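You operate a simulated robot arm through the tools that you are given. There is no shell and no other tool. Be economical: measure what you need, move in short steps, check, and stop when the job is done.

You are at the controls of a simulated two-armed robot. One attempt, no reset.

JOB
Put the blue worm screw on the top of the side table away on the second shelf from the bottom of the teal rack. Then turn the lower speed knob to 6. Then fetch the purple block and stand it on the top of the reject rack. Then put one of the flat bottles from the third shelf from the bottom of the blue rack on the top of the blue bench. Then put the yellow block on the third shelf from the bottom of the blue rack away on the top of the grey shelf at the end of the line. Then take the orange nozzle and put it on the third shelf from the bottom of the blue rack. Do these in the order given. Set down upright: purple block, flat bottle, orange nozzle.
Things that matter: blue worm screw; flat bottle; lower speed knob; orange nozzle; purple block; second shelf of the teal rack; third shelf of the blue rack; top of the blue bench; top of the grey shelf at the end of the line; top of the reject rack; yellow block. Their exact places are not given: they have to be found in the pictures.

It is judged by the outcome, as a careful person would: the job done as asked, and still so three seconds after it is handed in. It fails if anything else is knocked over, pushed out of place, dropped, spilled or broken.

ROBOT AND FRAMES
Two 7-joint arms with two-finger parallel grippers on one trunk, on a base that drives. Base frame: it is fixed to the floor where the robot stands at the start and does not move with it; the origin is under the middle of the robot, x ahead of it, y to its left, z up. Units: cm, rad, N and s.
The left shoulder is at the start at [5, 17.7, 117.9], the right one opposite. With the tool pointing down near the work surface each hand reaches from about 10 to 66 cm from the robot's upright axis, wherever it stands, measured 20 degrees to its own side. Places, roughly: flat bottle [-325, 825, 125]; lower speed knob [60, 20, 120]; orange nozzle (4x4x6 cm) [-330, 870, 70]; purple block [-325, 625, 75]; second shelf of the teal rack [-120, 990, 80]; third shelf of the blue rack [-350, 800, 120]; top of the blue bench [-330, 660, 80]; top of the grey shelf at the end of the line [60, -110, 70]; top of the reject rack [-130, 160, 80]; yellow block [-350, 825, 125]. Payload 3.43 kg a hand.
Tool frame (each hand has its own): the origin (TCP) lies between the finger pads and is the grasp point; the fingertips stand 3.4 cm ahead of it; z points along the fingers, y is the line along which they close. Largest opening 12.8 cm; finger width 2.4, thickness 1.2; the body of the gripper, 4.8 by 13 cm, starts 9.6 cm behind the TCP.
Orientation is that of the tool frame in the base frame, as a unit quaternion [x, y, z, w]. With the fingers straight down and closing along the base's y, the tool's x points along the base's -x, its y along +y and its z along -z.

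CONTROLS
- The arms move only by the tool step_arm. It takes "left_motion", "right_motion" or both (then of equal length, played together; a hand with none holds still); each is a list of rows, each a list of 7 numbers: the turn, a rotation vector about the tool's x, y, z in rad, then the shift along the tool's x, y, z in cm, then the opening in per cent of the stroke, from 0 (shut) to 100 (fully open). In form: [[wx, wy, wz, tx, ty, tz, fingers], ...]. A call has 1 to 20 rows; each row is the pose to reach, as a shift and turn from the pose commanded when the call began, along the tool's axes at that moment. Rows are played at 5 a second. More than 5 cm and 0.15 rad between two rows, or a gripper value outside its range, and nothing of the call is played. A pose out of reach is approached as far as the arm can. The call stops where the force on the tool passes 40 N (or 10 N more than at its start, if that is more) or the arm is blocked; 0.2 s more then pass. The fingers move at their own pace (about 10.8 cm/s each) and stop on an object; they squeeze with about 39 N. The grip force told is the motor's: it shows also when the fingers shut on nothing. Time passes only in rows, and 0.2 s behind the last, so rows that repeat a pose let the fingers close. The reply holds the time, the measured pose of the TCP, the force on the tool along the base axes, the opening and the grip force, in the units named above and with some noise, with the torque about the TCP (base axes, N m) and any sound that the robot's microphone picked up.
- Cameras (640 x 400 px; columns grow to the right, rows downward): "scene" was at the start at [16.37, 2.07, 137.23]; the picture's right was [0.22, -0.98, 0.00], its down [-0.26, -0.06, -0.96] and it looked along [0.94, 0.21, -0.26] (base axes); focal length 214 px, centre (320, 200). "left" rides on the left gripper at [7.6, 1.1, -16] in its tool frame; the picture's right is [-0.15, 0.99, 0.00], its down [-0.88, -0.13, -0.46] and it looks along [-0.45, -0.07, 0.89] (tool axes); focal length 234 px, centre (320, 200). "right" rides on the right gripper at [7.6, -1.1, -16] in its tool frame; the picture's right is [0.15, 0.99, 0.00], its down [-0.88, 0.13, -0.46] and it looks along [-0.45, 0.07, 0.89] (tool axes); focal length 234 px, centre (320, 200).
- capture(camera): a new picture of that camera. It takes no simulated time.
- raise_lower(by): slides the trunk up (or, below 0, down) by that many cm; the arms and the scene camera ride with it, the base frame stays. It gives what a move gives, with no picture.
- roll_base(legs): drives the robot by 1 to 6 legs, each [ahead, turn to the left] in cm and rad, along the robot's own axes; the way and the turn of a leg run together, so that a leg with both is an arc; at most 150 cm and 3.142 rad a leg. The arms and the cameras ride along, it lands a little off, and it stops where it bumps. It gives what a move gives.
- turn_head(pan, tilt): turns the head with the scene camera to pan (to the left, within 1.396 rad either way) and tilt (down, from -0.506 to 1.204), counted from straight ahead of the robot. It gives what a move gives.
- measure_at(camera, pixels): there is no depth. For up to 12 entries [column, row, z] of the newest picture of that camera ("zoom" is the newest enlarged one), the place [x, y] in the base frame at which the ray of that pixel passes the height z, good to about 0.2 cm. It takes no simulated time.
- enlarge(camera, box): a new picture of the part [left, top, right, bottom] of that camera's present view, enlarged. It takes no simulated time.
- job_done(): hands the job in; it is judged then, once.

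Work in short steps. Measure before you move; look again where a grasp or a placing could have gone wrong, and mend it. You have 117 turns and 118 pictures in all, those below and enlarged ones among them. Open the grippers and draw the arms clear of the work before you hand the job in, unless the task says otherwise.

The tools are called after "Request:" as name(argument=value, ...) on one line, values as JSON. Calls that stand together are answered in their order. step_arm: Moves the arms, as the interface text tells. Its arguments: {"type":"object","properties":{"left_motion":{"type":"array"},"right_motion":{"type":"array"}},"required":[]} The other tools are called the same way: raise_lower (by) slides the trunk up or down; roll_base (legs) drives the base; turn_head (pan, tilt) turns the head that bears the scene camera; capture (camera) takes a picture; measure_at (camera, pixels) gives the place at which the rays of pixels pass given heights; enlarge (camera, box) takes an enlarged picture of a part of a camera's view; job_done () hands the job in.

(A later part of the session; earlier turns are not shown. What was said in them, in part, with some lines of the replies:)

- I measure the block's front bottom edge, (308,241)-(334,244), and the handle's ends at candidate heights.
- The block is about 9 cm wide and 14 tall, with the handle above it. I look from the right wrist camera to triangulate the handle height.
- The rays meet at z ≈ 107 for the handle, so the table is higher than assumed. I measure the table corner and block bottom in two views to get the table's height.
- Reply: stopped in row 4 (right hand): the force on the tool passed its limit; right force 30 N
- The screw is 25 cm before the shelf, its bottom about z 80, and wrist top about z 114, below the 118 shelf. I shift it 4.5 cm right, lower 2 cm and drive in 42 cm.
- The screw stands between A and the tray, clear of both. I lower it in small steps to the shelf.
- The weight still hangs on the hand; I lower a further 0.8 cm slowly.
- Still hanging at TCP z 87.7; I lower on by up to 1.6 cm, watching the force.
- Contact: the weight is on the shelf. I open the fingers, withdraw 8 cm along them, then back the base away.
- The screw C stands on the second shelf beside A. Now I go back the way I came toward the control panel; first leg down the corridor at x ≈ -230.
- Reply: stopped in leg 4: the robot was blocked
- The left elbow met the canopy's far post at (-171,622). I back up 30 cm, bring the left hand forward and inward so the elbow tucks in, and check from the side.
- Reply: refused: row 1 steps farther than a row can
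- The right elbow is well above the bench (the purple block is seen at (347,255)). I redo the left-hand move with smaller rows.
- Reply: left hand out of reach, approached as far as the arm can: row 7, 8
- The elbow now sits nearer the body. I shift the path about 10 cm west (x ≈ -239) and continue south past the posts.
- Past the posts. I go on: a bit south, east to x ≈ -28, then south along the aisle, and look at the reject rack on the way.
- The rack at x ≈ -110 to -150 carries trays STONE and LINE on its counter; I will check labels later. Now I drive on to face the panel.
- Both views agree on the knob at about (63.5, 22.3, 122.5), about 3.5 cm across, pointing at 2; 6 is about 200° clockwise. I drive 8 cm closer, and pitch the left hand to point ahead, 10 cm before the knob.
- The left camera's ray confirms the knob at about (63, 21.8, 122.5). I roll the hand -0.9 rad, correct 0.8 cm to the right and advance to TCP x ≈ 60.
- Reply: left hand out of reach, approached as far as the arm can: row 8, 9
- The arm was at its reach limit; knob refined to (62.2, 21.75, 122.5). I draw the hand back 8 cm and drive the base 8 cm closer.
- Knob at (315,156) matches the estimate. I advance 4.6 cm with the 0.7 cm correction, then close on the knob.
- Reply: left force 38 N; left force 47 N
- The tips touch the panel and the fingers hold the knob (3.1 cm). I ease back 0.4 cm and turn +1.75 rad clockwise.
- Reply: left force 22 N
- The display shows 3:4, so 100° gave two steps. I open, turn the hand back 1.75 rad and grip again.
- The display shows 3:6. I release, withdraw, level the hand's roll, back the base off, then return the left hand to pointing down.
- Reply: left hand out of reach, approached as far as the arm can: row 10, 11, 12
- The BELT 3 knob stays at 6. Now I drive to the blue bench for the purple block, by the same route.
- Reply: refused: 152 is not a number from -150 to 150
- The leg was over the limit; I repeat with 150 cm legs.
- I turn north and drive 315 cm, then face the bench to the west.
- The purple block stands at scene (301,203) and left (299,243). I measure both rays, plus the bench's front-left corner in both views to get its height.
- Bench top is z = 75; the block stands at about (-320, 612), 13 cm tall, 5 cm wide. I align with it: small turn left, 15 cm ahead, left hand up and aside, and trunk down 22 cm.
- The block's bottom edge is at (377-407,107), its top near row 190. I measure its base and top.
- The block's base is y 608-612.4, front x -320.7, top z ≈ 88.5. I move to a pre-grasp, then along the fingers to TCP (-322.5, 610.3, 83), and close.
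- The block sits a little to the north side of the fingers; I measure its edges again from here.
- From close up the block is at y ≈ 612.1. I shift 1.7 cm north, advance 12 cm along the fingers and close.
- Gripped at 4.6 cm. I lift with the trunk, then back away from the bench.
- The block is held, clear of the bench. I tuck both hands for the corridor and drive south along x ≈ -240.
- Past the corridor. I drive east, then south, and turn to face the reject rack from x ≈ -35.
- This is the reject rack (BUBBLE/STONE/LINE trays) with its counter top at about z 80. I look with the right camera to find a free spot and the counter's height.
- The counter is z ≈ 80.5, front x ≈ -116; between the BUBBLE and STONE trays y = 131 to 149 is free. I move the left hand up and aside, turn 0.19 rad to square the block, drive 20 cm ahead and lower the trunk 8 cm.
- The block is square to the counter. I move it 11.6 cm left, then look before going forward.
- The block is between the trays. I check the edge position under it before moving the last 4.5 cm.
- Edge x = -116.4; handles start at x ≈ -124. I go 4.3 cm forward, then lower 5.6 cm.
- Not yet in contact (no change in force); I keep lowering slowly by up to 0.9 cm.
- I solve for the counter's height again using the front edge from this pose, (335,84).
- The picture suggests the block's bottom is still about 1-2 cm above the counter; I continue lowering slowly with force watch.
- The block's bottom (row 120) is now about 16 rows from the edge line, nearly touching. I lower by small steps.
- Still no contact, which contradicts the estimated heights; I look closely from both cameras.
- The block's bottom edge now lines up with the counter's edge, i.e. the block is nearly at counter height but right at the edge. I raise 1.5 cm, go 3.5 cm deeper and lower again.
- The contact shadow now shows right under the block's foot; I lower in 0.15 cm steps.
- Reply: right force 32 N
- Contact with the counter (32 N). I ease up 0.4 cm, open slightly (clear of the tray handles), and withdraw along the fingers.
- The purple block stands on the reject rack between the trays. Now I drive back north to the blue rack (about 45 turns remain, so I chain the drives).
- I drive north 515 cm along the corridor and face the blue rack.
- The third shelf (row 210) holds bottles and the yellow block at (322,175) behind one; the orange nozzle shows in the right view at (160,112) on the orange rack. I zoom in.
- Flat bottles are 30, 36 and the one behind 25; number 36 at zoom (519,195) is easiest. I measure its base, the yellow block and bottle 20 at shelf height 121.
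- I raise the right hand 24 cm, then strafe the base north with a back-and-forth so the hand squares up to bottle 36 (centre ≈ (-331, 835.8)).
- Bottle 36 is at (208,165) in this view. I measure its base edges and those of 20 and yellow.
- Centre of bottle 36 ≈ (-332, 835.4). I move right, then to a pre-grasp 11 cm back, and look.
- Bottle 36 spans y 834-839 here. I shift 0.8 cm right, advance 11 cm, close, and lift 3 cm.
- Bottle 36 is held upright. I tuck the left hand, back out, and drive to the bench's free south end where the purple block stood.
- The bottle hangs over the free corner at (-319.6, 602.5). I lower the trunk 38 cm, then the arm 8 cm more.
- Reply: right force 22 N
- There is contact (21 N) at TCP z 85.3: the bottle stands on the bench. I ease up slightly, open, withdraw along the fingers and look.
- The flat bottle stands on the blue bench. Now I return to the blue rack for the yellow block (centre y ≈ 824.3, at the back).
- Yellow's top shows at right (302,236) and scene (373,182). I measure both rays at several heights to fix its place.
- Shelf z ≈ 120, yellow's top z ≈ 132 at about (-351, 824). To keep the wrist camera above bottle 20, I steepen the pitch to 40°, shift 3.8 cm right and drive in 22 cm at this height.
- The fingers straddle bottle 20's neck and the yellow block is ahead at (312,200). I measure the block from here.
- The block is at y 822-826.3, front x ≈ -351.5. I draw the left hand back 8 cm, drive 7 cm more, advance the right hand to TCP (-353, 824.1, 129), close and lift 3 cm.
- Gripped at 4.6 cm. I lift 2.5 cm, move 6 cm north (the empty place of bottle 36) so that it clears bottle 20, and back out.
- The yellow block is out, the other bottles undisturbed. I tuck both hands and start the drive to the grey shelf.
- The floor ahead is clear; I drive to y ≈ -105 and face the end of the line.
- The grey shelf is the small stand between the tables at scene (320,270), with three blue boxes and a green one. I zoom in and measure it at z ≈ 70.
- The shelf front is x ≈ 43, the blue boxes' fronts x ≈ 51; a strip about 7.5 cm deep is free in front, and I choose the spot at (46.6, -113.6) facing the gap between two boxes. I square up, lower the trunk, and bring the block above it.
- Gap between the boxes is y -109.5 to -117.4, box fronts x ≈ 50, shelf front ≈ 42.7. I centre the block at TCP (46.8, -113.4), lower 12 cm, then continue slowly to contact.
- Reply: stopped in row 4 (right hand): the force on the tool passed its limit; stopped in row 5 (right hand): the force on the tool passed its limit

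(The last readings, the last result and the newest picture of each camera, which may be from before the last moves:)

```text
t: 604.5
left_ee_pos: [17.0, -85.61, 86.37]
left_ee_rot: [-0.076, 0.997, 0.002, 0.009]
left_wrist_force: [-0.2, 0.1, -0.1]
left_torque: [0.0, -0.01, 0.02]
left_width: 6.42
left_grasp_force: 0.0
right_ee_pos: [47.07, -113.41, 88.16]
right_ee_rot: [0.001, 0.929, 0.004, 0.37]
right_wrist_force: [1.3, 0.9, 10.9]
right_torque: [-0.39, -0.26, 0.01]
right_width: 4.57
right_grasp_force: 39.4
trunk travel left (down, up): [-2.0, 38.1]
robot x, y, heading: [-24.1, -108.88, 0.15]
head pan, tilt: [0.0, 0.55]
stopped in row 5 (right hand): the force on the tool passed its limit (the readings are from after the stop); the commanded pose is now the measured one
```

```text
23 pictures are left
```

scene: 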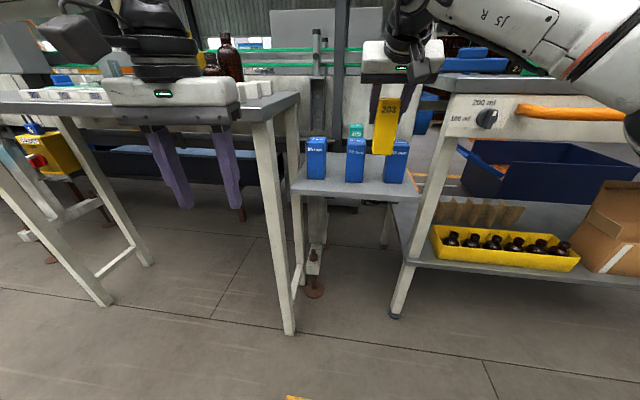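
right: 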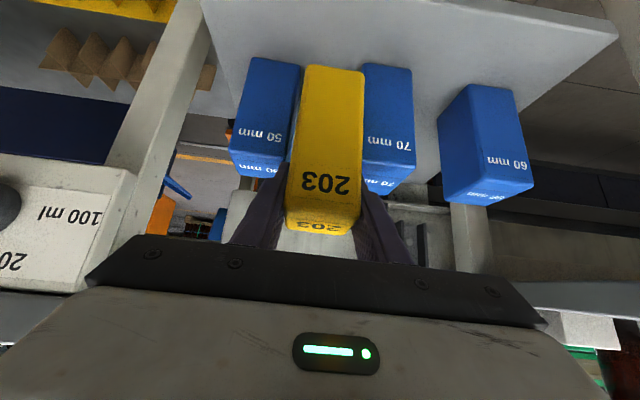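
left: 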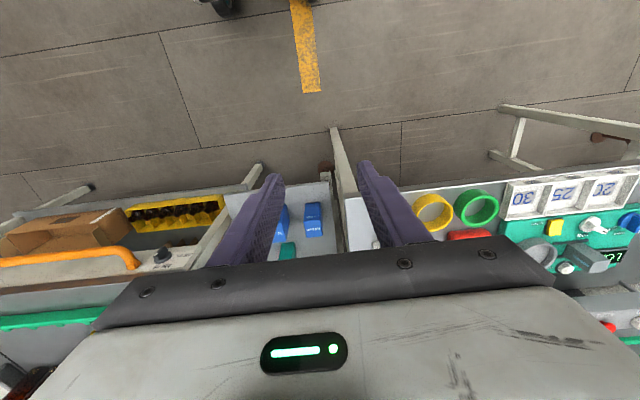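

The fingers came down on the tops of the two boxes (stopped at 40 N; both boxes still stand), so the shelf is nearer z ≈ 75 and the front strip too tight. I raise the trunk 13 cm, restore the pitch, and move toward the roomy back-left area behind the 60/70 mm boxes.

Request:
raise_lower(by=13)

Request:
step_arm(right_motion=[[0, 0.066, 0, 0, 0, 0, 0], [0, 0.066, 0, 0, 3.5, 0, 0], [0, 0.066, 0, 0, 7, 0, 0], [0, 0.066, 0, 0, 9.5, 0, 0]])

Request:
roll_base(legs=[[13, 0]])

Request:
capture(camera="right")

Request:
capture(camera="scene")

```text
t: 606.1
left_ee_pos: [17.17, -85.72, 99.36]
left_ee_rot: [-0.077, 0.997, 0.002, 0.007]
left_wrist_force: [2.0, 1.0, 0.6]
left_torque: [0.0, -0.01, 0.0]
left_width: 6.41
left_grasp_force: 0.0
right_ee_pos: [47.14, -113.33, 100.74]
right_ee_rot: [0.0, 0.931, 0.004, 0.365]
right_wrist_force: [0.6, 0.0, -1.6]
right_torque: [0.0, -0.01, 0.02]
right_width: 4.59
right_grasp_force: 39.0
trunk travel left (down, up): [-15.0, 25.1]
robot x, y, heading: [-24.08, -108.93, 0.15]
head pan, tilt: [0.0, 0.55]
```

```text
t: 607.1
left_ee_pos: [17.17, -85.65, 99.6]
left_ee_rot: [-0.078, 0.997, 0.001, 0.007]
left_wrist_force: [-0.8, 0.1, -0.4]
left_torque: [0.02, 0.01, 0.0]
left_width: 6.39
left_grasp_force: 0.1
right_ee_pos: [47.01, -103.7, 100.57]
right_ee_rot: [0.001, 0.942, 0.003, 0.335]
right_wrist_force: [-0.5, 0.3, -2.0]
right_torque: [-0.01, -0.01, -0.01]
right_width: 4.59
right_grasp_force: 39.3
trunk travel left (down, up): [-15.0, 25.1]
robot x, y, heading: [-24.02, -108.86, 0.148]
head pan, tilt: [0.0, 0.55]
```

```text
t: 608.3
left_ee_pos: [29.96, -83.95, 99.45]
left_ee_rot: [-0.076, 0.997, 0.001, 0.006]
left_wrist_force: [0.4, 0.2, 0.2]
left_torque: [0.01, 0.02, 0.0]
left_width: 6.41
left_grasp_force: 0.1
right_ee_pos: [59.87, -101.84, 100.63]
right_ee_rot: [0.001, 0.943, 0.004, 0.334]
right_wrist_force: [0.9, 0.4, -2.0]
right_torque: [0.01, 0.02, -0.01]
right_width: 4.55
right_grasp_force: 39.4
trunk travel left (down, up): [-15.0, 25.1]
robot x, y, heading: [-11.39, -106.65, 0.142]
head pan, tilt: [0.0, 0.55]
```

```text
22 pictures are left
```

right: 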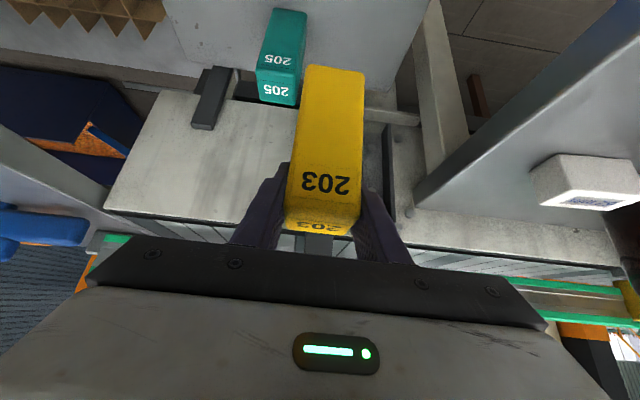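

```text
21 pictures are left
```

scene: 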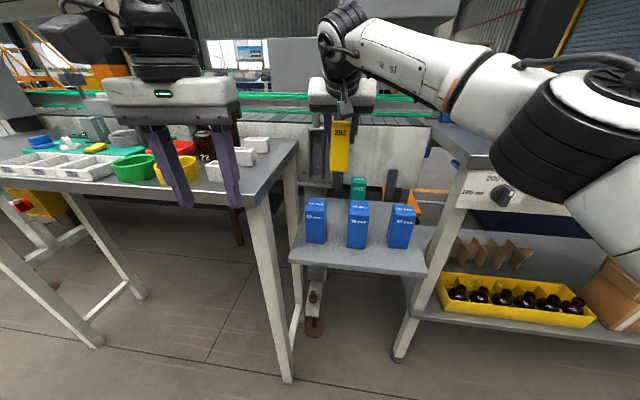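

I measure the green block's base front (290,10) and the shelf's back edge at z = 75, plus the 60/70 mm boxes from the scene view.

Request:
measure_at(camera="right", pixels=[[275, 10, 75], [307, 14, 75], [200, 70, 75], [395, 62, 75], [335, 68, 91.5]])

Request:
measure_at(camera="scene", pixels=[[307, 243, 75], [325, 245, 75], [348, 247, 75], [367, 249, 75], [289, 262, 75], [305, 203, 75], [352, 182, 87], [366, 184, 87]])

```text
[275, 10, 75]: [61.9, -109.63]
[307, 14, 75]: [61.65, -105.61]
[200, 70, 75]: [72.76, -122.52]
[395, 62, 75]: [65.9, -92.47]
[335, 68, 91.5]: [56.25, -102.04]
```

```text
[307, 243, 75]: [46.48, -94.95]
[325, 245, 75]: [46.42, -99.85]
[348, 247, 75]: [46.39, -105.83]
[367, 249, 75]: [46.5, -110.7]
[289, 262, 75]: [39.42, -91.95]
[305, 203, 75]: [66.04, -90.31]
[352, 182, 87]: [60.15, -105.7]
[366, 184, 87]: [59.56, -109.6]
```

At z = 75 all views agree: boxes x 46.5-51, green front 61.8 (y < -105.6). The spot x 56-61, y ≈ -100.6 is free; I lower 14 cm with the arm, then slowly.

Request:
step_arm(right_motion=[[0, 0, 0, 0, 1.2, 0, 0], [0, 0, 0, 2.2, 1.2, 2.7, 0], [0, 0, 0, 4.4, 1.2, 5.4, 0], [0, 0, 0, 6.6, 1.2, 8.2, 0], [0, 0, 0, 8.2, 1.2, 10.1, 0], [0, 0, 0, 8.8, 1.2, 10.9, 0], [0, 0, 0, 8.8, 1.2, 10.9, 0]])

Request:
step_arm(right_motion=[[0, 0, 0, 0.16, 0, 0.19, 0], [0, 0, 0, 0.32, 0, 0.39, 0], [0, 0, 0, 0.47, 0, 0.58, 0], [0, 0, 0, 0.63, 0, 0.78, 0], [0, 0, 0, 0.79, 0, 0.97, 0], [0, 0, 0, 0.95, 0, 1.17, 0], [0, 0, 0, 1.1, 0, 1.36, 0], [0, 0, 0, 1.1, 0, 1.36, 0]])

Request:
capture(camera="scene")

```text
t: 609.9
left_ee_pos: [29.8, -83.82, 99.37]
left_ee_rot: [-0.075, 0.997, 0.002, 0.008]
left_wrist_force: [0.6, 0.1, -0.1]
left_torque: [0.02, 0.01, 0.0]
left_width: 6.39
left_grasp_force: 0.1
right_ee_pos: [59.76, -100.59, 86.84]
right_ee_rot: [0.0, 0.942, 0.005, 0.334]
right_wrist_force: [0.0, -0.3, -1.3]
right_torque: [0.05, -0.03, 0.01]
right_width: 4.57
right_grasp_force: 39.0
trunk travel left (down, up): [-15.0, 25.1]
robot x, y, heading: [-11.42, -106.79, 0.146]
head pan, tilt: [0.0, 0.55]
```

```text
t: 611.7
left_ee_pos: [29.86, -83.9, 99.45]
left_ee_rot: [-0.076, 0.997, 0.001, 0.008]
left_wrist_force: [0.4, -0.4, -0.1]
left_torque: [0.01, -0.01, -0.02]
left_width: 6.39
left_grasp_force: 0.0
right_ee_pos: [59.84, -100.58, 84.95]
right_ee_rot: [0.001, 0.942, 0.003, 0.335]
right_wrist_force: [0.0, 0.3, -0.7]
right_torque: [-0.04, -0.05, 0.02]
right_width: 4.57
right_grasp_force: 38.6
trunk travel left (down, up): [-15.0, 25.1]
robot x, y, heading: [-11.18, -107.21, 0.138]
head pan, tilt: [0.0, 0.55]
```

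```text
20 pictures are left
```

scene: 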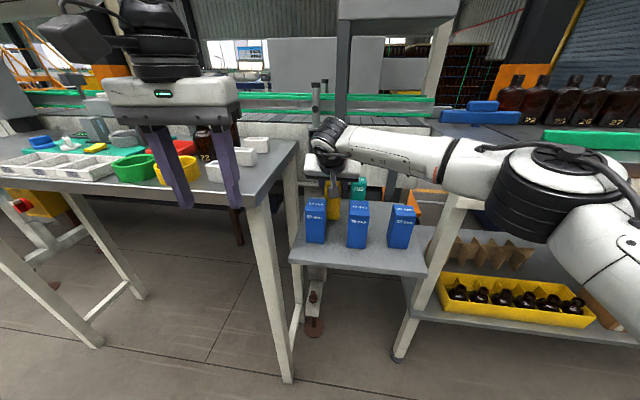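

All is clear; no contact yet at z 85. I keep lowering up to 2.2 cm in small steps.

Request:
step_arm(right_motion=[[0, 0, 0, 0.16, 0, 0.19, 0], [0, 0, 0, 0.32, 0, 0.39, 0], [0, 0, 0, 0.47, 0, 0.58, 0], [0, 0, 0, 0.63, 0, 0.78, 0], [0, 0, 0, 0.79, 0, 0.97, 0], [0, 0, 0, 0.95, 0, 1.17, 0], [0, 0, 0, 1.1, 0, 1.36, 0], [0, 0, 0, 1.26, 0, 1.55, 0], [0, 0, 0, 1.26, 0, 1.55, 0]])

Request:
capture(camera="right")

```text
t: 613.7
left_ee_pos: [29.82, -83.78, 99.46]
left_ee_rot: [-0.076, 0.997, 0.001, 0.008]
left_wrist_force: [0.6, -0.2, 0.0]
left_torque: [0.02, 0.01, -0.01]
left_width: 6.38
left_grasp_force: 0.1
right_ee_pos: [59.75, -100.74, 83.01]
right_ee_rot: [0.0, 0.942, 0.004, 0.335]
right_wrist_force: [-0.6, -1.5, 3.4]
right_torque: [-0.18, -0.07, -0.03]
right_width: 4.58
right_grasp_force: 38.7
trunk travel left (down, up): [-15.0, 25.1]
robot x, y, heading: [-10.65, -106.67, 0.142]
head pan, tilt: [0.0, 0.55]
```

```text
19 pictures are left
```

right: 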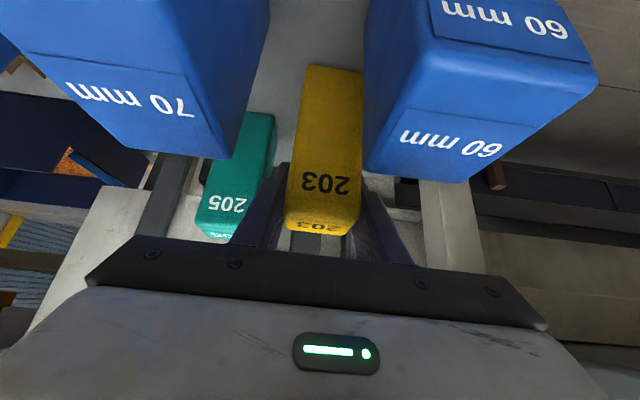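

Contact has just begun. I open slightly (keeping clear of the green block), rise straight up 13 cm, then back the base off and look.

Request:
step_arm(right_motion=[[0, 0, 0, 0, 0, 0, 40], [0, 0, 0, 0, 0, 0, 44], [0, 0, 0, 0, 0, 0, 44], [0, 0, 0, -1.3, 0, -1.55, 44], [0, 0, 0, -3.2, 0, -3.9, 44], [0, 0, 0, -5.7, 0, -7, 44], [0, 0, 0, -8.2, 0, -10.1, 44]])

Request:
roll_base(legs=[[-20, 0]])

Request:
raise_lower(by=15)

Request:
capture(camera="scene")

```text
t: 615.3
left_ee_pos: [29.85, -83.84, 99.38]
left_ee_rot: [-0.076, 0.997, 0.001, 0.007]
left_wrist_force: [-0.1, -0.4, -1.4]
left_torque: [0.01, 0.04, -0.02]
left_width: 6.39
left_grasp_force: 0.0
right_ee_pos: [59.67, -100.69, 95.91]
right_ee_rot: [0.0, 0.942, 0.005, 0.335]
right_wrist_force: [0.4, -0.1, 0.7]
right_torque: [0.0, 0.01, -0.02]
right_width: 5.62
right_grasp_force: 0.0
trunk travel left (down, up): [-15.0, 25.1]
robot x, y, heading: [-11.26, -106.93, 0.141]
head pan, tilt: [0.0, 0.55]
```

```text
t: 616.9
left_ee_pos: [10.09, -86.66, 99.5]
left_ee_rot: [-0.077, 0.997, 0.002, 0.007]
left_wrist_force: [-0.4, -0.1, 0.7]
left_torque: [-0.01, -0.03, -0.01]
left_width: 6.38
left_grasp_force: 0.1
right_ee_pos: [40.11, -103.57, 95.93]
right_ee_rot: [0.0, 0.942, 0.004, 0.336]
right_wrist_force: [-0.2, 0.2, 0.8]
right_torque: [-0.02, 0.01, 0.03]
right_width: 5.63
right_grasp_force: 0.1
trunk travel left (down, up): [-15.0, 25.1]
robot x, y, heading: [-30.77, -109.49, 0.147]
head pan, tilt: [0.0, 0.55]
```

```text
t: 618.7
left_ee_pos: [10.29, -86.73, 114.38]
left_ee_rot: [-0.077, 0.997, 0.002, 0.007]
left_wrist_force: [0.2, 0.4, 0.2]
left_torque: [0.0, 0.0, -0.01]
left_width: 6.4
left_grasp_force: 0.0
right_ee_pos: [40.09, -103.56, 110.83]
right_ee_rot: [0.0, 0.943, 0.005, 0.333]
right_wrist_force: [0.7, 0.2, -0.1]
right_torque: [-0.01, 0.01, 0.02]
right_width: 5.65
right_grasp_force: 0.0
trunk travel left (down, up): [-30.0, 10.1]
robot x, y, heading: [-31.16, -109.71, 0.146]
head pan, tilt: [0.0, 0.55]
```

```text
18 pictures are left
```

scene: 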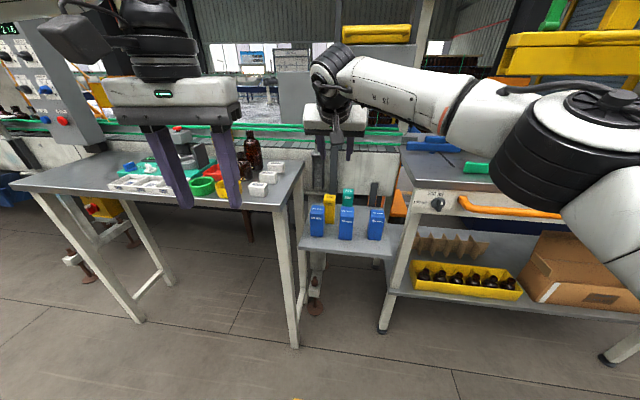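

Yellow stands on the grey shelf and nothing else moved. I raise the trunk and drive back toward the orange rack for the nozzle, stopping before the corridor to check heading.

Request:
raise_lower(by=10)

Request:
roll_base(legs=[[0, 1.42], [150, 0], [150, 0], [116, 0], [0, 1.571]])

Request:
roll_base(legs=[[103, 0], [101, 0], [0, -1.571]])

```text
t: 620.0
left_ee_pos: [10.08, -86.63, 124.4]
left_ee_rot: [-0.077, 0.997, 0.001, 0.007]
left_wrist_force: [0.5, 0.0, -0.2]
left_torque: [-0.02, 0.03, 0.01]
left_width: 6.39
left_grasp_force: 0.1
right_ee_pos: [39.97, -103.51, 120.98]
right_ee_rot: [0.0, 0.943, 0.004, 0.334]
right_wrist_force: [0.6, -0.5, 0.1]
right_torque: [-0.03, 0.01, 0.03]
right_width: 5.64
right_grasp_force: 0.0
trunk travel left (down, up): [-40.0, 0.1]
robot x, y, heading: [-30.96, -109.95, 0.143]
head pan, tilt: [0.0, 0.55]
```

```text
t: 647.3
left_ee_pos: [-66.33, 288.86, 124.41]
left_ee_rot: [1.0, -0.003, -0.008, 0.001]
left_wrist_force: [0.6, -0.2, 0.7]
left_torque: [0.01, -0.01, 0.0]
left_width: 6.39
left_grasp_force: 0.1
right_ee_pos: [-93.1, 310.31, 120.94]
right_ee_rot: [0.94, -0.075, -0.333, -0.022]
right_wrist_force: [-1.0, 0.3, 0.2]
right_torque: [0.0, -0.02, 0.0]
right_width: 5.63
right_grasp_force: 0.1
trunk travel left (down, up): [-40.0, 0.1]
robot x, y, heading: [-22.08, 305.27, 3.129]
head pan, tilt: [0.0, 0.55]
```

```text
t: 661.2
left_ee_pos: [-243.09, 353.63, 124.48]
left_ee_rot: [0.708, -0.706, -0.006, -0.005]
left_wrist_force: [-0.7, 0.8, 0.2]
left_torque: [-0.01, 0.03, -0.01]
left_width: 6.4
left_grasp_force: 0.2
right_ee_pos: [-221.91, 380.79, 120.9]
right_ee_rot: [-0.615, 0.714, 0.222, 0.251]
right_wrist_force: [-0.3, -0.3, 0.9]
right_torque: [-0.01, -0.01, -0.01]
right_width: 5.66
right_grasp_force: 0.1
trunk travel left (down, up): [-40.0, 0.1]
robot x, y, heading: [-226.69, 309.73, 1.571]
head pan, tilt: [0.0, 0.55]
```

Heading is good. I drive the corridor to y ≈ 883 and face the orange rack square.

Request:
roll_base(legs=[[0, 0.022], [150, 0], [150, 0], [150, 0], [123, 0], [0, 1.69]])

Request:
turn_head(pan=-0.1, tilt=0.5)

Request:
capture(camera="scene")

Request:
capture(camera="right")

```text
t: 693.0
left_ee_pos: [-260.5, 858.89, 124.46]
left_ee_rot: [0.997, 0.071, -0.007, 0.001]
left_wrist_force: [-0.2, -0.1, 0.6]
left_torque: [0.0, 0.0, -0.01]
left_width: 6.41
left_grasp_force: 0.1
right_ee_pos: [-290.27, 876.04, 120.92]
right_ee_rot: [0.943, -0.004, -0.334, 0.003]
right_wrist_force: [-0.9, 0.1, 1.0]
right_torque: [0.01, 0.02, 0.04]
right_width: 5.63
right_grasp_force: 0.1
trunk travel left (down, up): [-40.0, 0.1]
robot x, y, heading: [-218.9, 881.27, -3.01]
head pan, tilt: [0.0, 0.55]
```

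```text
t: 693.6
left_ee_pos: [-260.47, 858.88, 124.51]
left_ee_rot: [0.997, 0.072, -0.007, 0.002]
left_wrist_force: [-0.5, 0.4, 0.3]
left_torque: [-0.01, 0.0, -0.01]
left_width: 6.39
left_grasp_force: 0.1
right_ee_pos: [-290.22, 875.99, 120.85]
right_ee_rot: [0.942, -0.006, -0.336, 0.002]
right_wrist_force: [-0.2, -0.1, 0.4]
right_torque: [-0.01, 0.0, 0.0]
right_width: 5.63
right_grasp_force: 0.0
trunk travel left (down, up): [-40.0, 0.1]
robot x, y, heading: [-218.95, 881.37, -3.005]
head pan, tilt: [-0.099, 0.499]
```

```text
17 pictures are left
```

scene: 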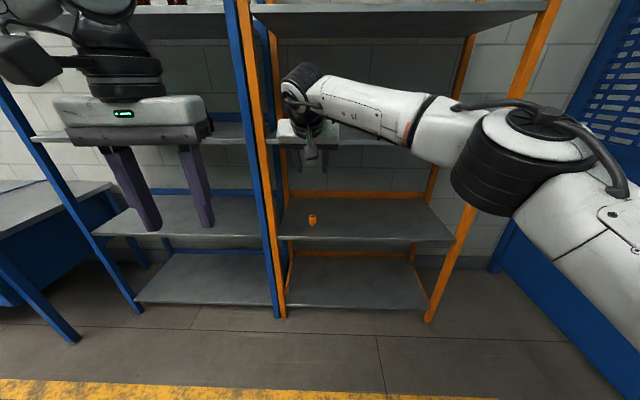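

```text
16 pictures are left
```

right: 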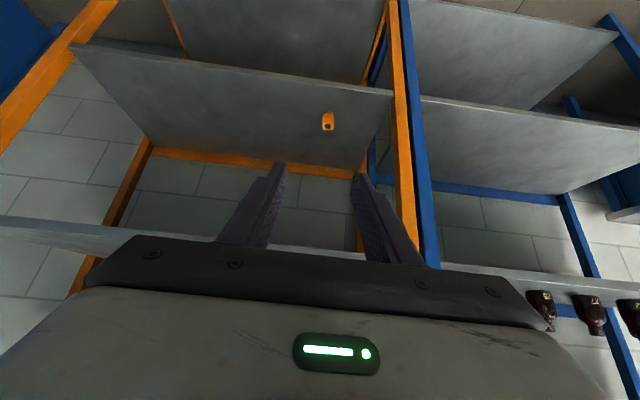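

The nozzle stands at scene (312,219) and right (328,121). I measure its base in both views and zoom in on it.

Request:
measure_at(camera="right", pixels=[[328, 112, 73], [328, 112, 76], [328, 112, 79], [240, 79, 76], [390, 92, 76]])

Request:
measure_at(camera="scene", pixels=[[312, 224, 73], [312, 224, 76], [312, 224, 79], [330, 239, 76], [280, 238, 76]])

Request:
enlarge(camera="right", box=[290, 90, 370, 150])

```text
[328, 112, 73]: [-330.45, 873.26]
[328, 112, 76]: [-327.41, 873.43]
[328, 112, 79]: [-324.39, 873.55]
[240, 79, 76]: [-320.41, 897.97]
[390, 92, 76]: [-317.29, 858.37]
```

```text
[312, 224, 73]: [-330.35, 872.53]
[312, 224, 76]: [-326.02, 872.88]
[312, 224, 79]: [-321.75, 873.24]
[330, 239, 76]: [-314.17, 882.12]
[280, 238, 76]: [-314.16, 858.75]
```

```text
6.67 times, centred on (330, 120) of right
```

zoom: 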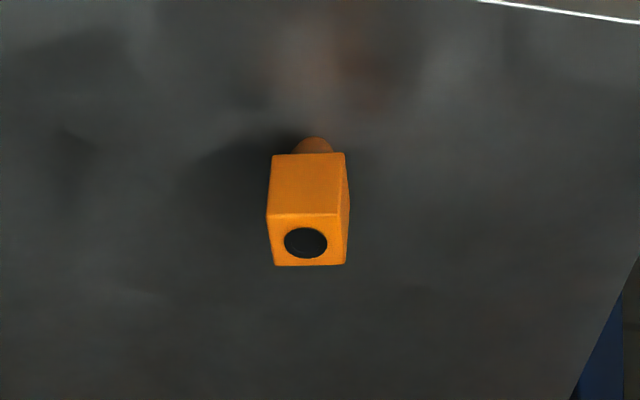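

The nozzle stands at about (-332, 873) on a shelf of z ≈ 74. I lower the trunk 38 cm, drive 32 cm in, and look.

Request:
raise_lower(by=-37)

Request:
roll_base(legs=[[31, 0]])

Request:
step_arm(right_motion=[[0, 0, 0, 0, 0, 0, 70], [0, 0, 0, 0, 0, 0, 70]])

Request:
capture(camera="right")

```text
t: 697.2
left_ee_pos: [-260.55, 858.88, 87.48]
left_ee_rot: [0.997, 0.071, -0.008, 0.002]
left_wrist_force: [0.4, -0.2, 0.2]
left_torque: [0.04, 0.01, -0.01]
left_width: 6.38
left_grasp_force: 0.1
right_ee_pos: [-290.11, 876.04, 83.98]
right_ee_rot: [0.942, -0.005, -0.334, 0.003]
right_wrist_force: [0.2, 0.5, 0.4]
right_torque: [0.0, -0.02, 0.03]
right_width: 5.63
right_grasp_force: 0.1
trunk travel left (down, up): [-3.0, 37.1]
robot x, y, heading: [-219.22, 881.68, -3.008]
head pan, tilt: [-0.099, 0.499]
```

```text
t: 699.3
left_ee_pos: [-291.11, 854.98, 87.6]
left_ee_rot: [0.998, 0.069, -0.008, 0.002]
left_wrist_force: [0.0, 1.1, -0.1]
left_torque: [0.02, -0.01, 0.04]
left_width: 6.41
left_grasp_force: 0.0
right_ee_pos: [-320.74, 872.23, 83.99]
right_ee_rot: [0.943, -0.006, -0.334, 0.003]
right_wrist_force: [0.1, 0.3, 1.3]
right_torque: [0.04, -0.01, 0.02]
right_width: 5.64
right_grasp_force: 0.1
trunk travel left (down, up): [-3.0, 37.1]
robot x, y, heading: [-249.16, 877.2, -3.011]
head pan, tilt: [-0.099, 0.499]
```

```text
t: 699.9
left_ee_pos: [-291.17, 855.02, 87.51]
left_ee_rot: [0.998, 0.069, -0.008, 0.002]
left_wrist_force: [-0.5, -0.4, -0.6]
left_torque: [-0.01, 0.0, 0.01]
left_width: 6.4
left_grasp_force: 0.1
right_ee_pos: [-320.85, 872.21, 83.89]
right_ee_rot: [0.942, -0.007, -0.335, 0.002]
right_wrist_force: [0.4, -0.4, -0.2]
right_torque: [0.01, -0.01, -0.01]
right_width: 8.97
right_grasp_force: 0.0
trunk travel left (down, up): [-3.0, 37.1]
robot x, y, heading: [-249.88, 877.46, -3.01]
head pan, tilt: [-0.099, 0.499]
```

```text
14 pictures are left
```

right: 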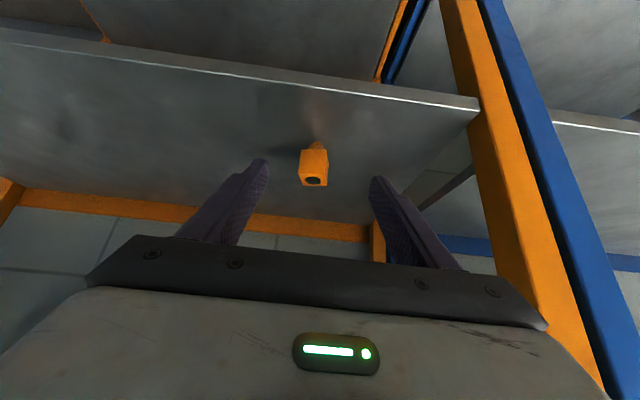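

The nozzle is at (313,165), standing on its small tip, mouth up. I measure its sides and the shelf's front edge to fix the last move.

Request:
measure_at(camera="right", pixels=[[300, 160, 78], [327, 162, 78], [302, 186, 81], [327, 187, 81], [316, 146, 75], [313, 86, 75], [313, 86, 76]])

Request:
enlarge(camera="scene", box=[260, 120, 380, 200])

```text
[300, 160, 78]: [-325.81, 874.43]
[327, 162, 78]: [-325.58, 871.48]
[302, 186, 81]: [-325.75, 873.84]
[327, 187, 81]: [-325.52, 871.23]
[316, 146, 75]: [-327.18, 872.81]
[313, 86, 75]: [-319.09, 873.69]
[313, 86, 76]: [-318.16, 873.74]
```

```text
5.00 times, centred on (320, 160) of scene
```

zoom: 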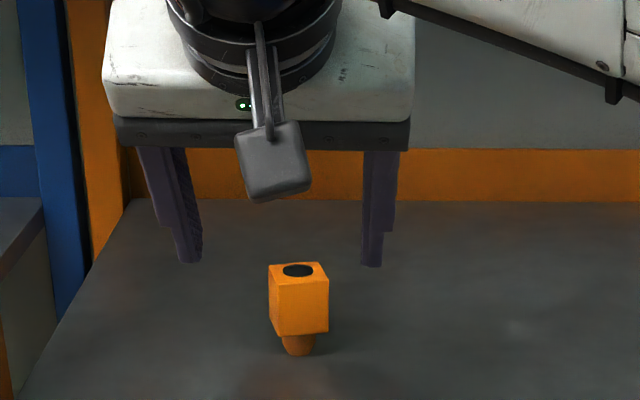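

The nozzle is a ~3.3 cm box on a small tip, centre ≈ (-328, 872.9), body z ≈ 76-80. I advance to TCP (-328.2, 872.8, 79), close, and lift 3 cm.

Request:
step_arm(right_motion=[[0, 0, 0, -0.9, -0.6, 2.8, 70], [0, 0, 0, -1.8, -0.6, 5.6, 70], [0, 0, 0, -2.7, -0.6, 8.4, 70], [0, 0, 0, -2.7, -0.6, 8.4, 70], [0, 0, 0, -2.7, -0.6, 8.4, 20], [0, 0, 0, -2.7, -0.6, 8.4, 0], [0, 0, 0, -2.7, -0.6, 8.4, 0]])

Request:
capture(camera="right")

```text
t: 701.5
left_ee_pos: [-291.12, 855.01, 87.48]
left_ee_rot: [0.998, 0.069, -0.009, 0.001]
left_wrist_force: [-0.9, 0.3, 0.0]
left_torque: [0.02, 0.02, 0.01]
left_width: 6.42
left_grasp_force: 0.0
right_ee_pos: [-326.11, 873.57, 79.04]
right_ee_rot: [0.942, -0.006, -0.334, 0.002]
right_wrist_force: [0.1, 0.4, -0.1]
right_torque: [0.0, -0.01, -0.01]
right_width: 0.0
right_grasp_force: 32.9
right hand out of reach, approached as far as the arm can: row 2, 3, 4, 5, 6, 7
trunk travel left (down, up): [-3.0, 37.1]
robot x, y, heading: [-249.39, 877.61, -3.01]
head pan, tilt: [-0.099, 0.499]
```

```text
12 pictures are left
```

right: 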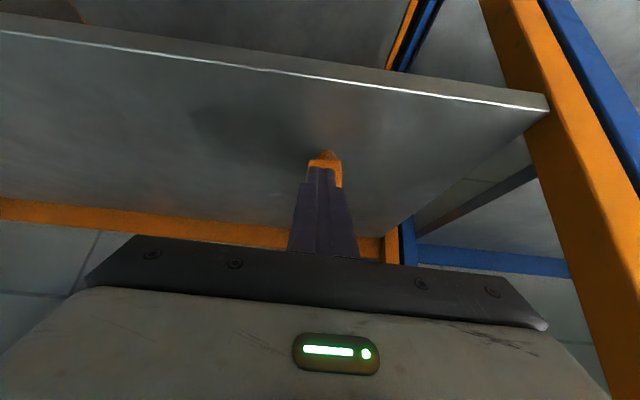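

The fingers closed just above and short of the nozzle (it still stands); its shelf is lower, about z 71, and the arm was at its reach limit. I open, withdraw 6 cm, drive 9 cm closer and look.

Request:
step_arm(right_motion=[[0, 0, 0, 0, 0, -3, 0], [0, 0, 0, 0, 0, -6.5, 0], [0, 0, 0, 0, 0, -6.5, 70], [0, 0, 0, 0, 0, -6.5, 70]])

Request:
roll_base(legs=[[9, 0]])

Request:
capture(camera="right")

Request:
enlarge(camera="scene", box=[260, 110, 380, 190])

```text
t: 702.5
left_ee_pos: [-291.1, 854.99, 87.57]
left_ee_rot: [0.998, 0.069, -0.008, 0.001]
left_wrist_force: [-1.0, 0.2, 0.6]
left_torque: [0.0, 0.0, -0.01]
left_width: 6.42
left_grasp_force: 0.0
right_ee_pos: [-321.87, 873.58, 84.12]
right_ee_rot: [0.942, -0.007, -0.335, 0.001]
right_wrist_force: [0.8, -0.4, 0.6]
right_torque: [-0.03, 0.02, 0.01]
right_width: 8.98
right_grasp_force: 0.0
trunk travel left (down, up): [-3.0, 37.1]
robot x, y, heading: [-249.58, 877.66, -3.01]
head pan, tilt: [-0.099, 0.499]
```

```text
t: 703.6
left_ee_pos: [-300.12, 853.87, 87.53]
left_ee_rot: [0.998, 0.068, -0.008, 0.001]
left_wrist_force: [0.6, -0.4, 0.0]
left_torque: [0.01, 0.02, 0.01]
left_width: 6.41
left_grasp_force: 0.1
right_ee_pos: [-330.8, 872.64, 83.99]
right_ee_rot: [0.943, -0.008, -0.334, 0.001]
right_wrist_force: [0.4, 0.3, -0.3]
right_torque: [-0.02, -0.04, 0.02]
right_width: 8.96
right_grasp_force: 0.0
trunk travel left (down, up): [-3.0, 37.1]
robot x, y, heading: [-258.35, 875.9, -3.01]
head pan, tilt: [-0.099, 0.499]
```

```text
11 pictures are left
```

right: 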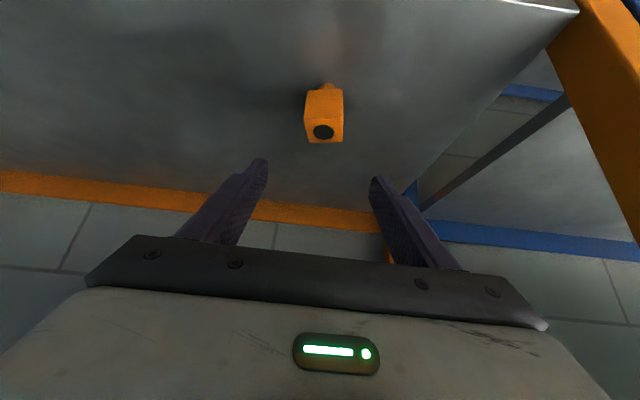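

```text
5.00 times, centred on (320, 150) of scene
```

zoom: 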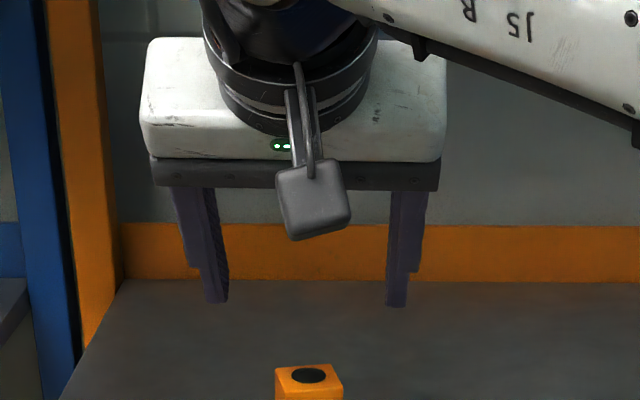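

Two views now give the nozzle's top at z ≈ 76.4, base ≈ 70.2, centre x ≈ -332.2, in line with the hand. I lower to TCP (-331.2, 872.6, 75.6), close, and lift 3 cm.

Request:
raise_lower(by=-3)

Request:
step_arm(right_motion=[[0, 0, 0, 1.0, 0, 1.5, 70], [0, 0, 0, 2.0, 0, 3.0, 70], [0, 0, 0, 3.1, 0, 4.45, 70], [0, 0, 0, 3.1, 0, 4.45, 70], [0, 0, 0, 3.1, 0, 4.45, 20], [0, 0, 0, 3.1, 0, 4.45, 0], [0, 0, 0, 3.1, 0, 4.45, 0], [0, 0, 0, 2.2, 0, 3.3, 0], [0, 0, 0, 1.2, 0, 2.1, 0]])

Request:
capture(camera="right")

```text
t: 704.4
left_ee_pos: [-299.99, 853.96, 84.45]
left_ee_rot: [0.998, 0.069, -0.007, 0.001]
left_wrist_force: [0.6, -0.6, -0.3]
left_torque: [0.01, 0.02, 0.01]
left_width: 6.41
left_grasp_force: 0.0
right_ee_pos: [-330.67, 872.68, 81.08]
right_ee_rot: [0.942, -0.008, -0.335, 0.001]
right_wrist_force: [0.5, 0.7, -0.5]
right_torque: [-0.01, -0.01, 0.0]
right_width: 8.97
right_grasp_force: 0.1
trunk travel left (down, up): [0.0, 40.1]
robot x, y, heading: [-258.68, 876.1, -3.013]
head pan, tilt: [-0.099, 0.499]
```

```text
t: 706.4
left_ee_pos: [-300.04, 853.87, 84.41]
left_ee_rot: [0.998, 0.069, -0.008, 0.003]
left_wrist_force: [0.0, 0.5, 0.2]
left_torque: [-0.01, -0.04, 0.0]
left_width: 6.41
left_grasp_force: 0.1
right_ee_pos: [-331.35, 872.56, 78.73]
right_ee_rot: [0.942, -0.007, -0.335, 0.002]
right_wrist_force: [-0.4, 0.5, -0.4]
right_torque: [0.01, -0.05, 0.02]
right_width: 3.47
right_grasp_force: 39.0
trunk travel left (down, up): [0.0, 40.1]
robot x, y, heading: [-258.42, 876.18, -3.011]
head pan, tilt: [-0.099, 0.499]
```

```text
9 pictures are left
```

right: 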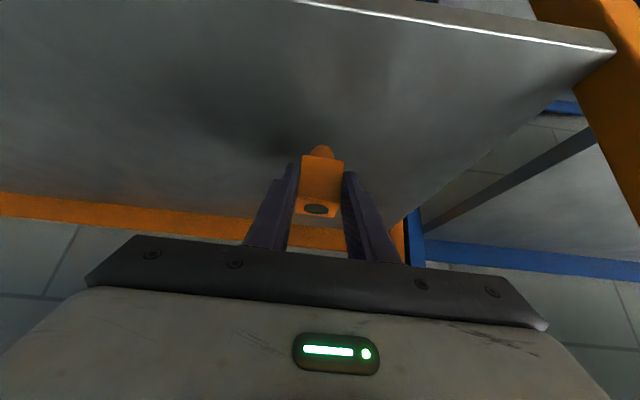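

The nozzle is held (3.5 cm wide), upright. I back out, raise the trunk and arm, and strafe south to face the free spot of bottle 36 on the blue rack's third shelf.

Request:
roll_base(legs=[[-40, 0]])

Request:
raise_lower(by=40)

Request:
step_arm(right_motion=[[0, 0, 0, -2.5, 0, -3.1, 0], [0, 0, 0, -5.1, 0, -6.2, 0], [0, 0, 0, -7.9, 0, -9.7, 0], [0, 0, 0, -7.9, 0, -9.7, 0]])

Request:
roll_base(legs=[[0, 1.203], [39.5, 0], [0, -1.203]])

Request:
capture(camera="right")

```text
t: 708.8
left_ee_pos: [-260.57, 858.98, 84.44]
left_ee_rot: [0.997, 0.071, -0.008, 0.001]
left_wrist_force: [-0.3, 0.0, -0.3]
left_torque: [-0.01, -0.02, 0.0]
left_width: 6.4
left_grasp_force: 0.0
right_ee_pos: [-291.73, 877.41, 78.68]
right_ee_rot: [0.942, -0.006, -0.334, 0.002]
right_wrist_force: [0.6, -0.1, -0.7]
right_torque: [-0.01, -0.01, -0.05]
right_width: 3.5
right_grasp_force: 38.5
trunk travel left (down, up): [0.0, 40.1]
robot x, y, heading: [-219.08, 881.69, -3.01]
head pan, tilt: [-0.099, 0.499]
```

```text
t: 712.7
left_ee_pos: [-260.51, 858.88, 124.48]
left_ee_rot: [0.997, 0.071, -0.008, 0.001]
left_wrist_force: [-0.2, 0.1, 0.1]
left_torque: [-0.05, 0.01, 0.01]
left_width: 6.41
left_grasp_force: 0.1
right_ee_pos: [-291.82, 877.48, 118.74]
right_ee_rot: [0.942, -0.005, -0.335, 0.002]
right_wrist_force: [-0.3, 0.1, -0.6]
right_torque: [0.01, -0.01, -0.01]
right_width: 3.48
right_grasp_force: 38.6
trunk travel left (down, up): [-40.0, 0.1]
robot x, y, heading: [-219.26, 881.6, -3.005]
head pan, tilt: [-0.099, 0.499]
```

```text
t: 713.7
left_ee_pos: [-260.61, 858.85, 124.33]
left_ee_rot: [0.998, 0.07, -0.007, 0.002]
left_wrist_force: [-0.6, 0.3, 0.0]
left_torque: [-0.03, -0.04, -0.02]
left_width: 6.42
left_grasp_force: 0.0
right_ee_pos: [-290.46, 877.7, 130.67]
right_ee_rot: [0.942, -0.005, -0.334, 0.002]
right_wrist_force: [-0.6, -0.2, -0.2]
right_torque: [0.01, -0.04, -0.01]
right_width: 3.48
right_grasp_force: 38.8
right hand out of reach, approached as far as the arm can: row 3, 4
trunk travel left (down, up): [-40.0, 0.1]
robot x, y, heading: [-219.07, 881.53, -3.01]
head pan, tilt: [-0.099, 0.499]
```

```text
t: 722.2
left_ee_pos: [-268.87, 818.49, 124.4]
left_ee_rot: [0.997, 0.083, -0.009, 0.002]
left_wrist_force: [-0.2, 0.8, -0.6]
left_torque: [0.01, -0.01, -0.03]
left_width: 6.42
left_grasp_force: 0.1
right_ee_pos: [-299.21, 836.76, 130.57]
right_ee_rot: [0.942, 0.006, -0.335, 0.007]
right_wrist_force: [0.3, -0.9, -0.1]
right_torque: [-0.04, -0.01, 0.03]
right_width: 3.45
right_grasp_force: 39.1
trunk travel left (down, up): [-40.0, 0.1]
robot x, y, heading: [-227.91, 842.26, -2.981]
head pan, tilt: [-0.099, 0.499]
```

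```text
8 pictures are left
```

right: 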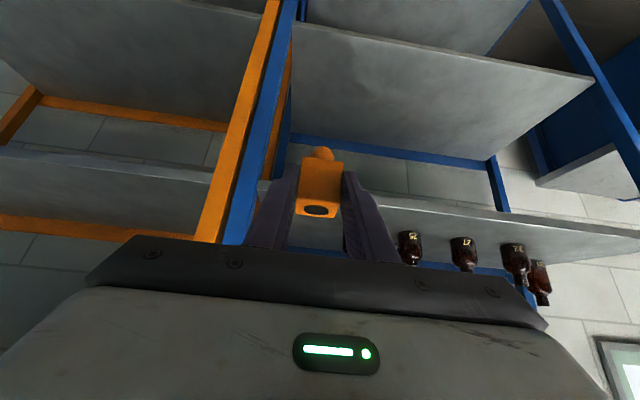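

The hand faces the free spot; bottles 20, 25... are to the left. I shift 2.7 cm right and drive in 30 cm at nozzle-bottom height ≈ 125, then look.

Request:
step_arm(right_motion=[[0, 0, 0, 0, -1.4, 0, 0], [0, 0, 0, 0, -2.7, 0, 0], [0, 0, 0, 0, -2.7, 0, 0]])

Request:
roll_base(legs=[[30, 0]])

Request:
capture(camera="right")

```text
t: 723.0
left_ee_pos: [-268.81, 818.6, 124.35]
left_ee_rot: [0.997, 0.083, -0.008, 0.001]
left_wrist_force: [0.5, -0.6, -0.4]
left_torque: [-0.04, 0.01, -0.01]
left_width: 6.4
left_grasp_force: 0.0
right_ee_pos: [-299.27, 839.55, 130.58]
right_ee_rot: [0.942, 0.005, -0.334, 0.006]
right_wrist_force: [0.0, 0.4, -0.1]
right_torque: [0.0, -0.01, -0.01]
right_width: 3.47
right_grasp_force: 39.2
trunk travel left (down, up): [-40.0, 0.1]
robot x, y, heading: [-227.87, 841.85, -2.985]
head pan, tilt: [-0.099, 0.499]
```

```text
t: 725.0
left_ee_pos: [-298.97, 813.7, 124.43]
left_ee_rot: [0.996, 0.084, -0.007, 0.002]
left_wrist_force: [-0.8, -0.7, 0.3]
left_torque: [0.0, -0.01, 0.02]
left_width: 6.4
left_grasp_force: 0.1
right_ee_pos: [-329.31, 834.53, 130.59]
right_ee_rot: [0.942, 0.006, -0.335, 0.006]
right_wrist_force: [0.0, -1.2, -0.4]
right_torque: [0.01, -0.02, -0.01]
right_width: 3.45
right_grasp_force: 39.1
trunk travel left (down, up): [-40.0, 0.1]
robot x, y, heading: [-257.81, 837.47, -2.985]
head pan, tilt: [-0.099, 0.499]
```

```text
7 pictures are left
```

right: 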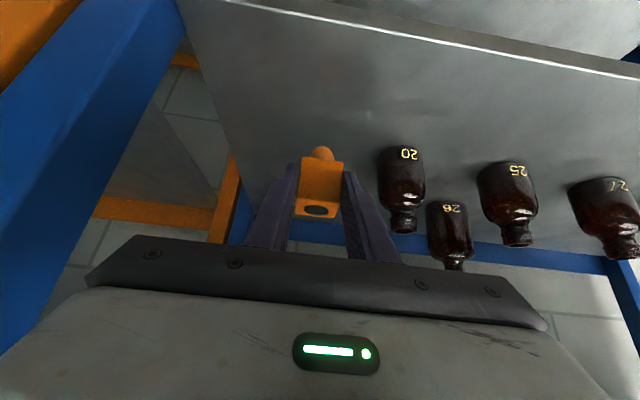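

The nozzle hangs over the free spot, clear of bottle 20 and the post. I lower 3.4 cm, then slowly 1.2 cm more.

Request:
step_arm(right_motion=[[0, 0, 0, 1.05, 0, 1.3, 0], [0, 0, 0, 2.1, 0, 2.6, 0], [0, 0, 0, 2.1, 0, 2.6, 0]])

Request:
step_arm(right_motion=[[0, 0, 0, 0.16, 0, 0.19, 0], [0, 0, 0, 0.32, 0, 0.39, 0], [0, 0, 0, 0.47, 0, 0.58, 0], [0, 0, 0, 0.63, 0, 0.78, 0], [0, 0, 0, 0.63, 0, 0.78, 0]])

Request:
capture(camera="right")

```text
t: 725.8
left_ee_pos: [-298.87, 813.74, 124.47]
left_ee_rot: [0.996, 0.084, -0.007, 0.001]
left_wrist_force: [-0.5, 0.9, -0.4]
left_torque: [0.0, 0.02, -0.01]
left_width: 6.4
left_grasp_force: 0.0
right_ee_pos: [-329.14, 834.47, 127.38]
right_ee_rot: [0.943, 0.006, -0.334, 0.007]
right_wrist_force: [-0.3, 0.1, 0.1]
right_torque: [0.0, -0.03, -0.02]
right_width: 3.48
right_grasp_force: 39.1
trunk travel left (down, up): [-40.0, 0.1]
robot x, y, heading: [-258.15, 837.09, -2.983]
head pan, tilt: [-0.099, 0.499]
```

```text
t: 727.0
left_ee_pos: [-298.9, 813.74, 124.44]
left_ee_rot: [0.996, 0.084, -0.008, 0.001]
left_wrist_force: [-0.1, 0.2, -0.2]
left_torque: [-0.02, 0.04, 0.0]
left_width: 6.41
left_grasp_force: 0.1
right_ee_pos: [-329.35, 834.54, 126.25]
right_ee_rot: [0.942, 0.007, -0.335, 0.007]
right_wrist_force: [0.9, 0.7, -1.2]
right_torque: [0.01, 0.01, 0.01]
right_width: 3.47
right_grasp_force: 39.1
trunk travel left (down, up): [-40.0, 0.1]
robot x, y, heading: [-258.01, 837.36, -2.983]
head pan, tilt: [-0.099, 0.499]
```

```text
6 pictures are left
5 turns are left
```

right: 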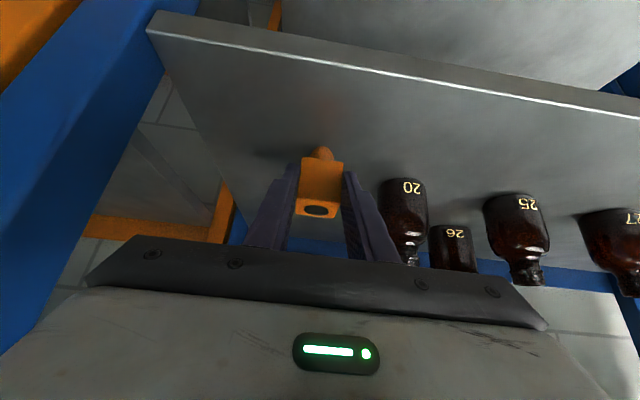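

By geometry the tip is about 0.6 cm above the shelf. I lower 1.0 cm in 0.2 cm steps and check the force.

Request:
step_arm(right_motion=[[0, 0, 0, 0.13, 0, 0.155, 0], [0, 0, 0, 0.25, 0, 0.31, 0], [0, 0, 0, 0.38, 0, 0.47, 0], [0, 0, 0, 0.5, 0, 0.62, 0], [0, 0, 0, 0.63, 0, 0.78, 0], [0, 0, 0, 0.63, 0, 0.78, 0]])

Request:
enlarge(camera="right", box=[260, 110, 400, 230])

```text
t: 728.4
left_ee_pos: [-298.72, 813.71, 124.54]
left_ee_rot: [0.996, 0.084, -0.009, 0.002]
left_wrist_force: [0.1, -0.4, 0.2]
left_torque: [-0.01, -0.02, 0.02]
left_width: 6.37
left_grasp_force: 0.0
right_ee_pos: [-329.11, 834.54, 125.55]
right_ee_rot: [0.941, 0.006, -0.338, 0.007]
right_wrist_force: [-1.8, -1.1, 13.7]
right_torque: [-0.06, 0.46, 0.08]
right_width: 3.5
right_grasp_force: 39.1
trunk travel left (down, up): [-40.0, 0.1]
robot x, y, heading: [-258.14, 837.5, -2.984]
head pan, tilt: [-0.099, 0.499]
```

```text
3.33 times, centred on (330, 170) of right
4 turns are left
```

zoom: 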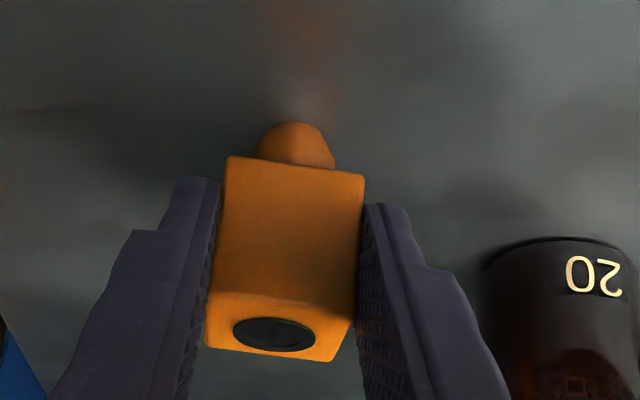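

Contact (14 N). I unload 0.3 cm, open gently, withdraw along the fingers, back the base off, and look.

Request:
step_arm(right_motion=[[0, 0, 0, -0.19, 0, -0.24, 0], [0, 0, 0, -0.19, 0, -0.24, 28], [0, 0, 0, -0.19, 0, -0.24, 36], [0, 0, 0, -0.19, 0, -0.24, 46], [0, 0, 0, -0.19, 0, -0.24, 46], [0, 0, 0, -0.19, 0, -2.2, 46], [0, 0, 0, -0.19, 0, -4.5, 46], [0, 0, 0, -0.19, 0, -7, 46]])

Request:
roll_base(legs=[[-38, 0]])

Request:
capture(camera="right")

Request:
turn_head(pan=0.0, tilt=0.25)

Request:
capture(camera="scene")

```text
t: 730.2
left_ee_pos: [-298.79, 813.68, 124.58]
left_ee_rot: [0.997, 0.083, -0.008, 0.001]
left_wrist_force: [-0.1, 0.1, 0.1]
left_torque: [0.01, 0.01, 0.03]
left_width: 6.4
left_grasp_force: 0.1
right_ee_pos: [-324.84, 834.66, 130.74]
right_ee_rot: [0.942, 0.006, -0.335, 0.007]
right_wrist_force: [-0.3, 0.0, -0.6]
right_torque: [-0.05, 0.0, -0.01]
right_width: 5.91
right_grasp_force: 0.1
trunk travel left (down, up): [-40.0, 0.1]
robot x, y, heading: [-257.83, 837.23, -2.982]
head pan, tilt: [-0.099, 0.499]
```

```text
t: 732.7
left_ee_pos: [-261.0, 819.97, 124.51]
left_ee_rot: [0.997, 0.082, -0.008, 0.002]
left_wrist_force: [0.0, 0.3, 0.3]
left_torque: [-0.01, -0.01, -0.01]
left_width: 6.4
left_grasp_force: 0.0
right_ee_pos: [-287.1, 840.9, 130.63]
right_ee_rot: [0.942, 0.005, -0.334, 0.006]
right_wrist_force: [-0.1, -0.8, 0.2]
right_torque: [-0.01, -0.01, 0.0]
right_width: 5.89
right_grasp_force: 0.0
trunk travel left (down, up): [-40.0, 0.1]
robot x, y, heading: [-220.25, 843.13, -2.983]
head pan, tilt: [-0.099, 0.499]
```

```text
4 pictures are left
```

right: 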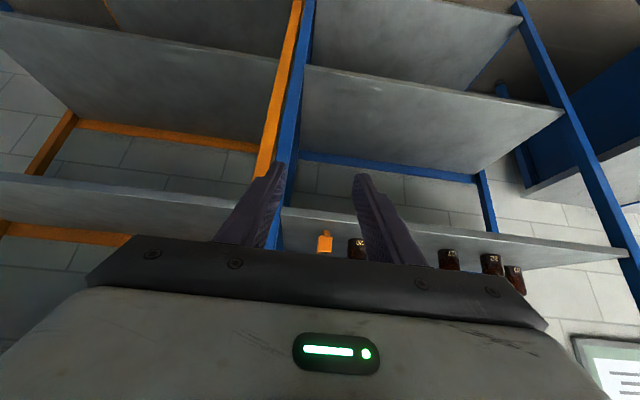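

```text
t: 733.4
left_ee_pos: [-261.13, 819.82, 124.49]
left_ee_rot: [0.997, 0.082, -0.008, 0.002]
left_wrist_force: [0.1, -0.2, 0.0]
left_torque: [0.0, -0.02, -0.04]
left_width: 6.41
left_grasp_force: 0.1
right_ee_pos: [-287.01, 840.89, 130.54]
right_ee_rot: [0.942, 0.004, -0.335, 0.005]
right_wrist_force: [0.4, 0.3, -0.1]
right_torque: [-0.04, 0.01, 0.0]
right_width: 5.9
right_grasp_force: 0.1
trunk travel left (down, up): [-40.0, 0.1]
robot x, y, heading: [-220.3, 843.59, -2.984]
head pan, tilt: [0.0, 0.25]
```

```text
3 pictures are left
3 turns are left
```

scene: 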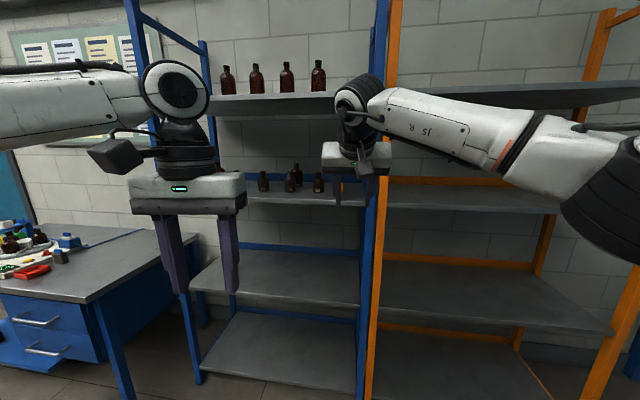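

The right view shows the nozzle standing upright at (325,240) on the third shelf, and bottle 20 next to it has not moved. Both grippers are empty and clear of the rack, so I hand the job in.

Request:
job_done()

```text
The job is handed in.
```

I did all six parts in the order given and handed the job in. I had no later look at each item after setting it down, and the result of the judging has not come back.

- **Blue worm screw:** it stands on the second shelf of the teal rack, between screw A and the tray.
- **Lower speed knob:** BELT 3 is set to 6, and the panel display read 3:6.
- **Purple block:** it stands upright on the counter of the reject rack, between the BUBBLE and STONE trays. I took the counter, not the high shelf with bottles, to be the top of that rack.
- **Flat bottle:** number 36 stands upright on the free south end of the blue bench.
- **Yellow block:** it stands upright on the grey shelf, behind the 60 mm box. On the first try the fingers came down on the tops of two blue boxes and stopped at the 40 N limit. Both boxes were still standing in the pictures afterwards.
- **Orange nozzle:** it stands upright on the third shelf of the blue rack, where bottle 36 was. The first grasp closed on nothing without moving it; the second held.

On the way back from the teal rack the left arm bumped a canopy post. I backed off and went around, and saw no sign that the post moved.
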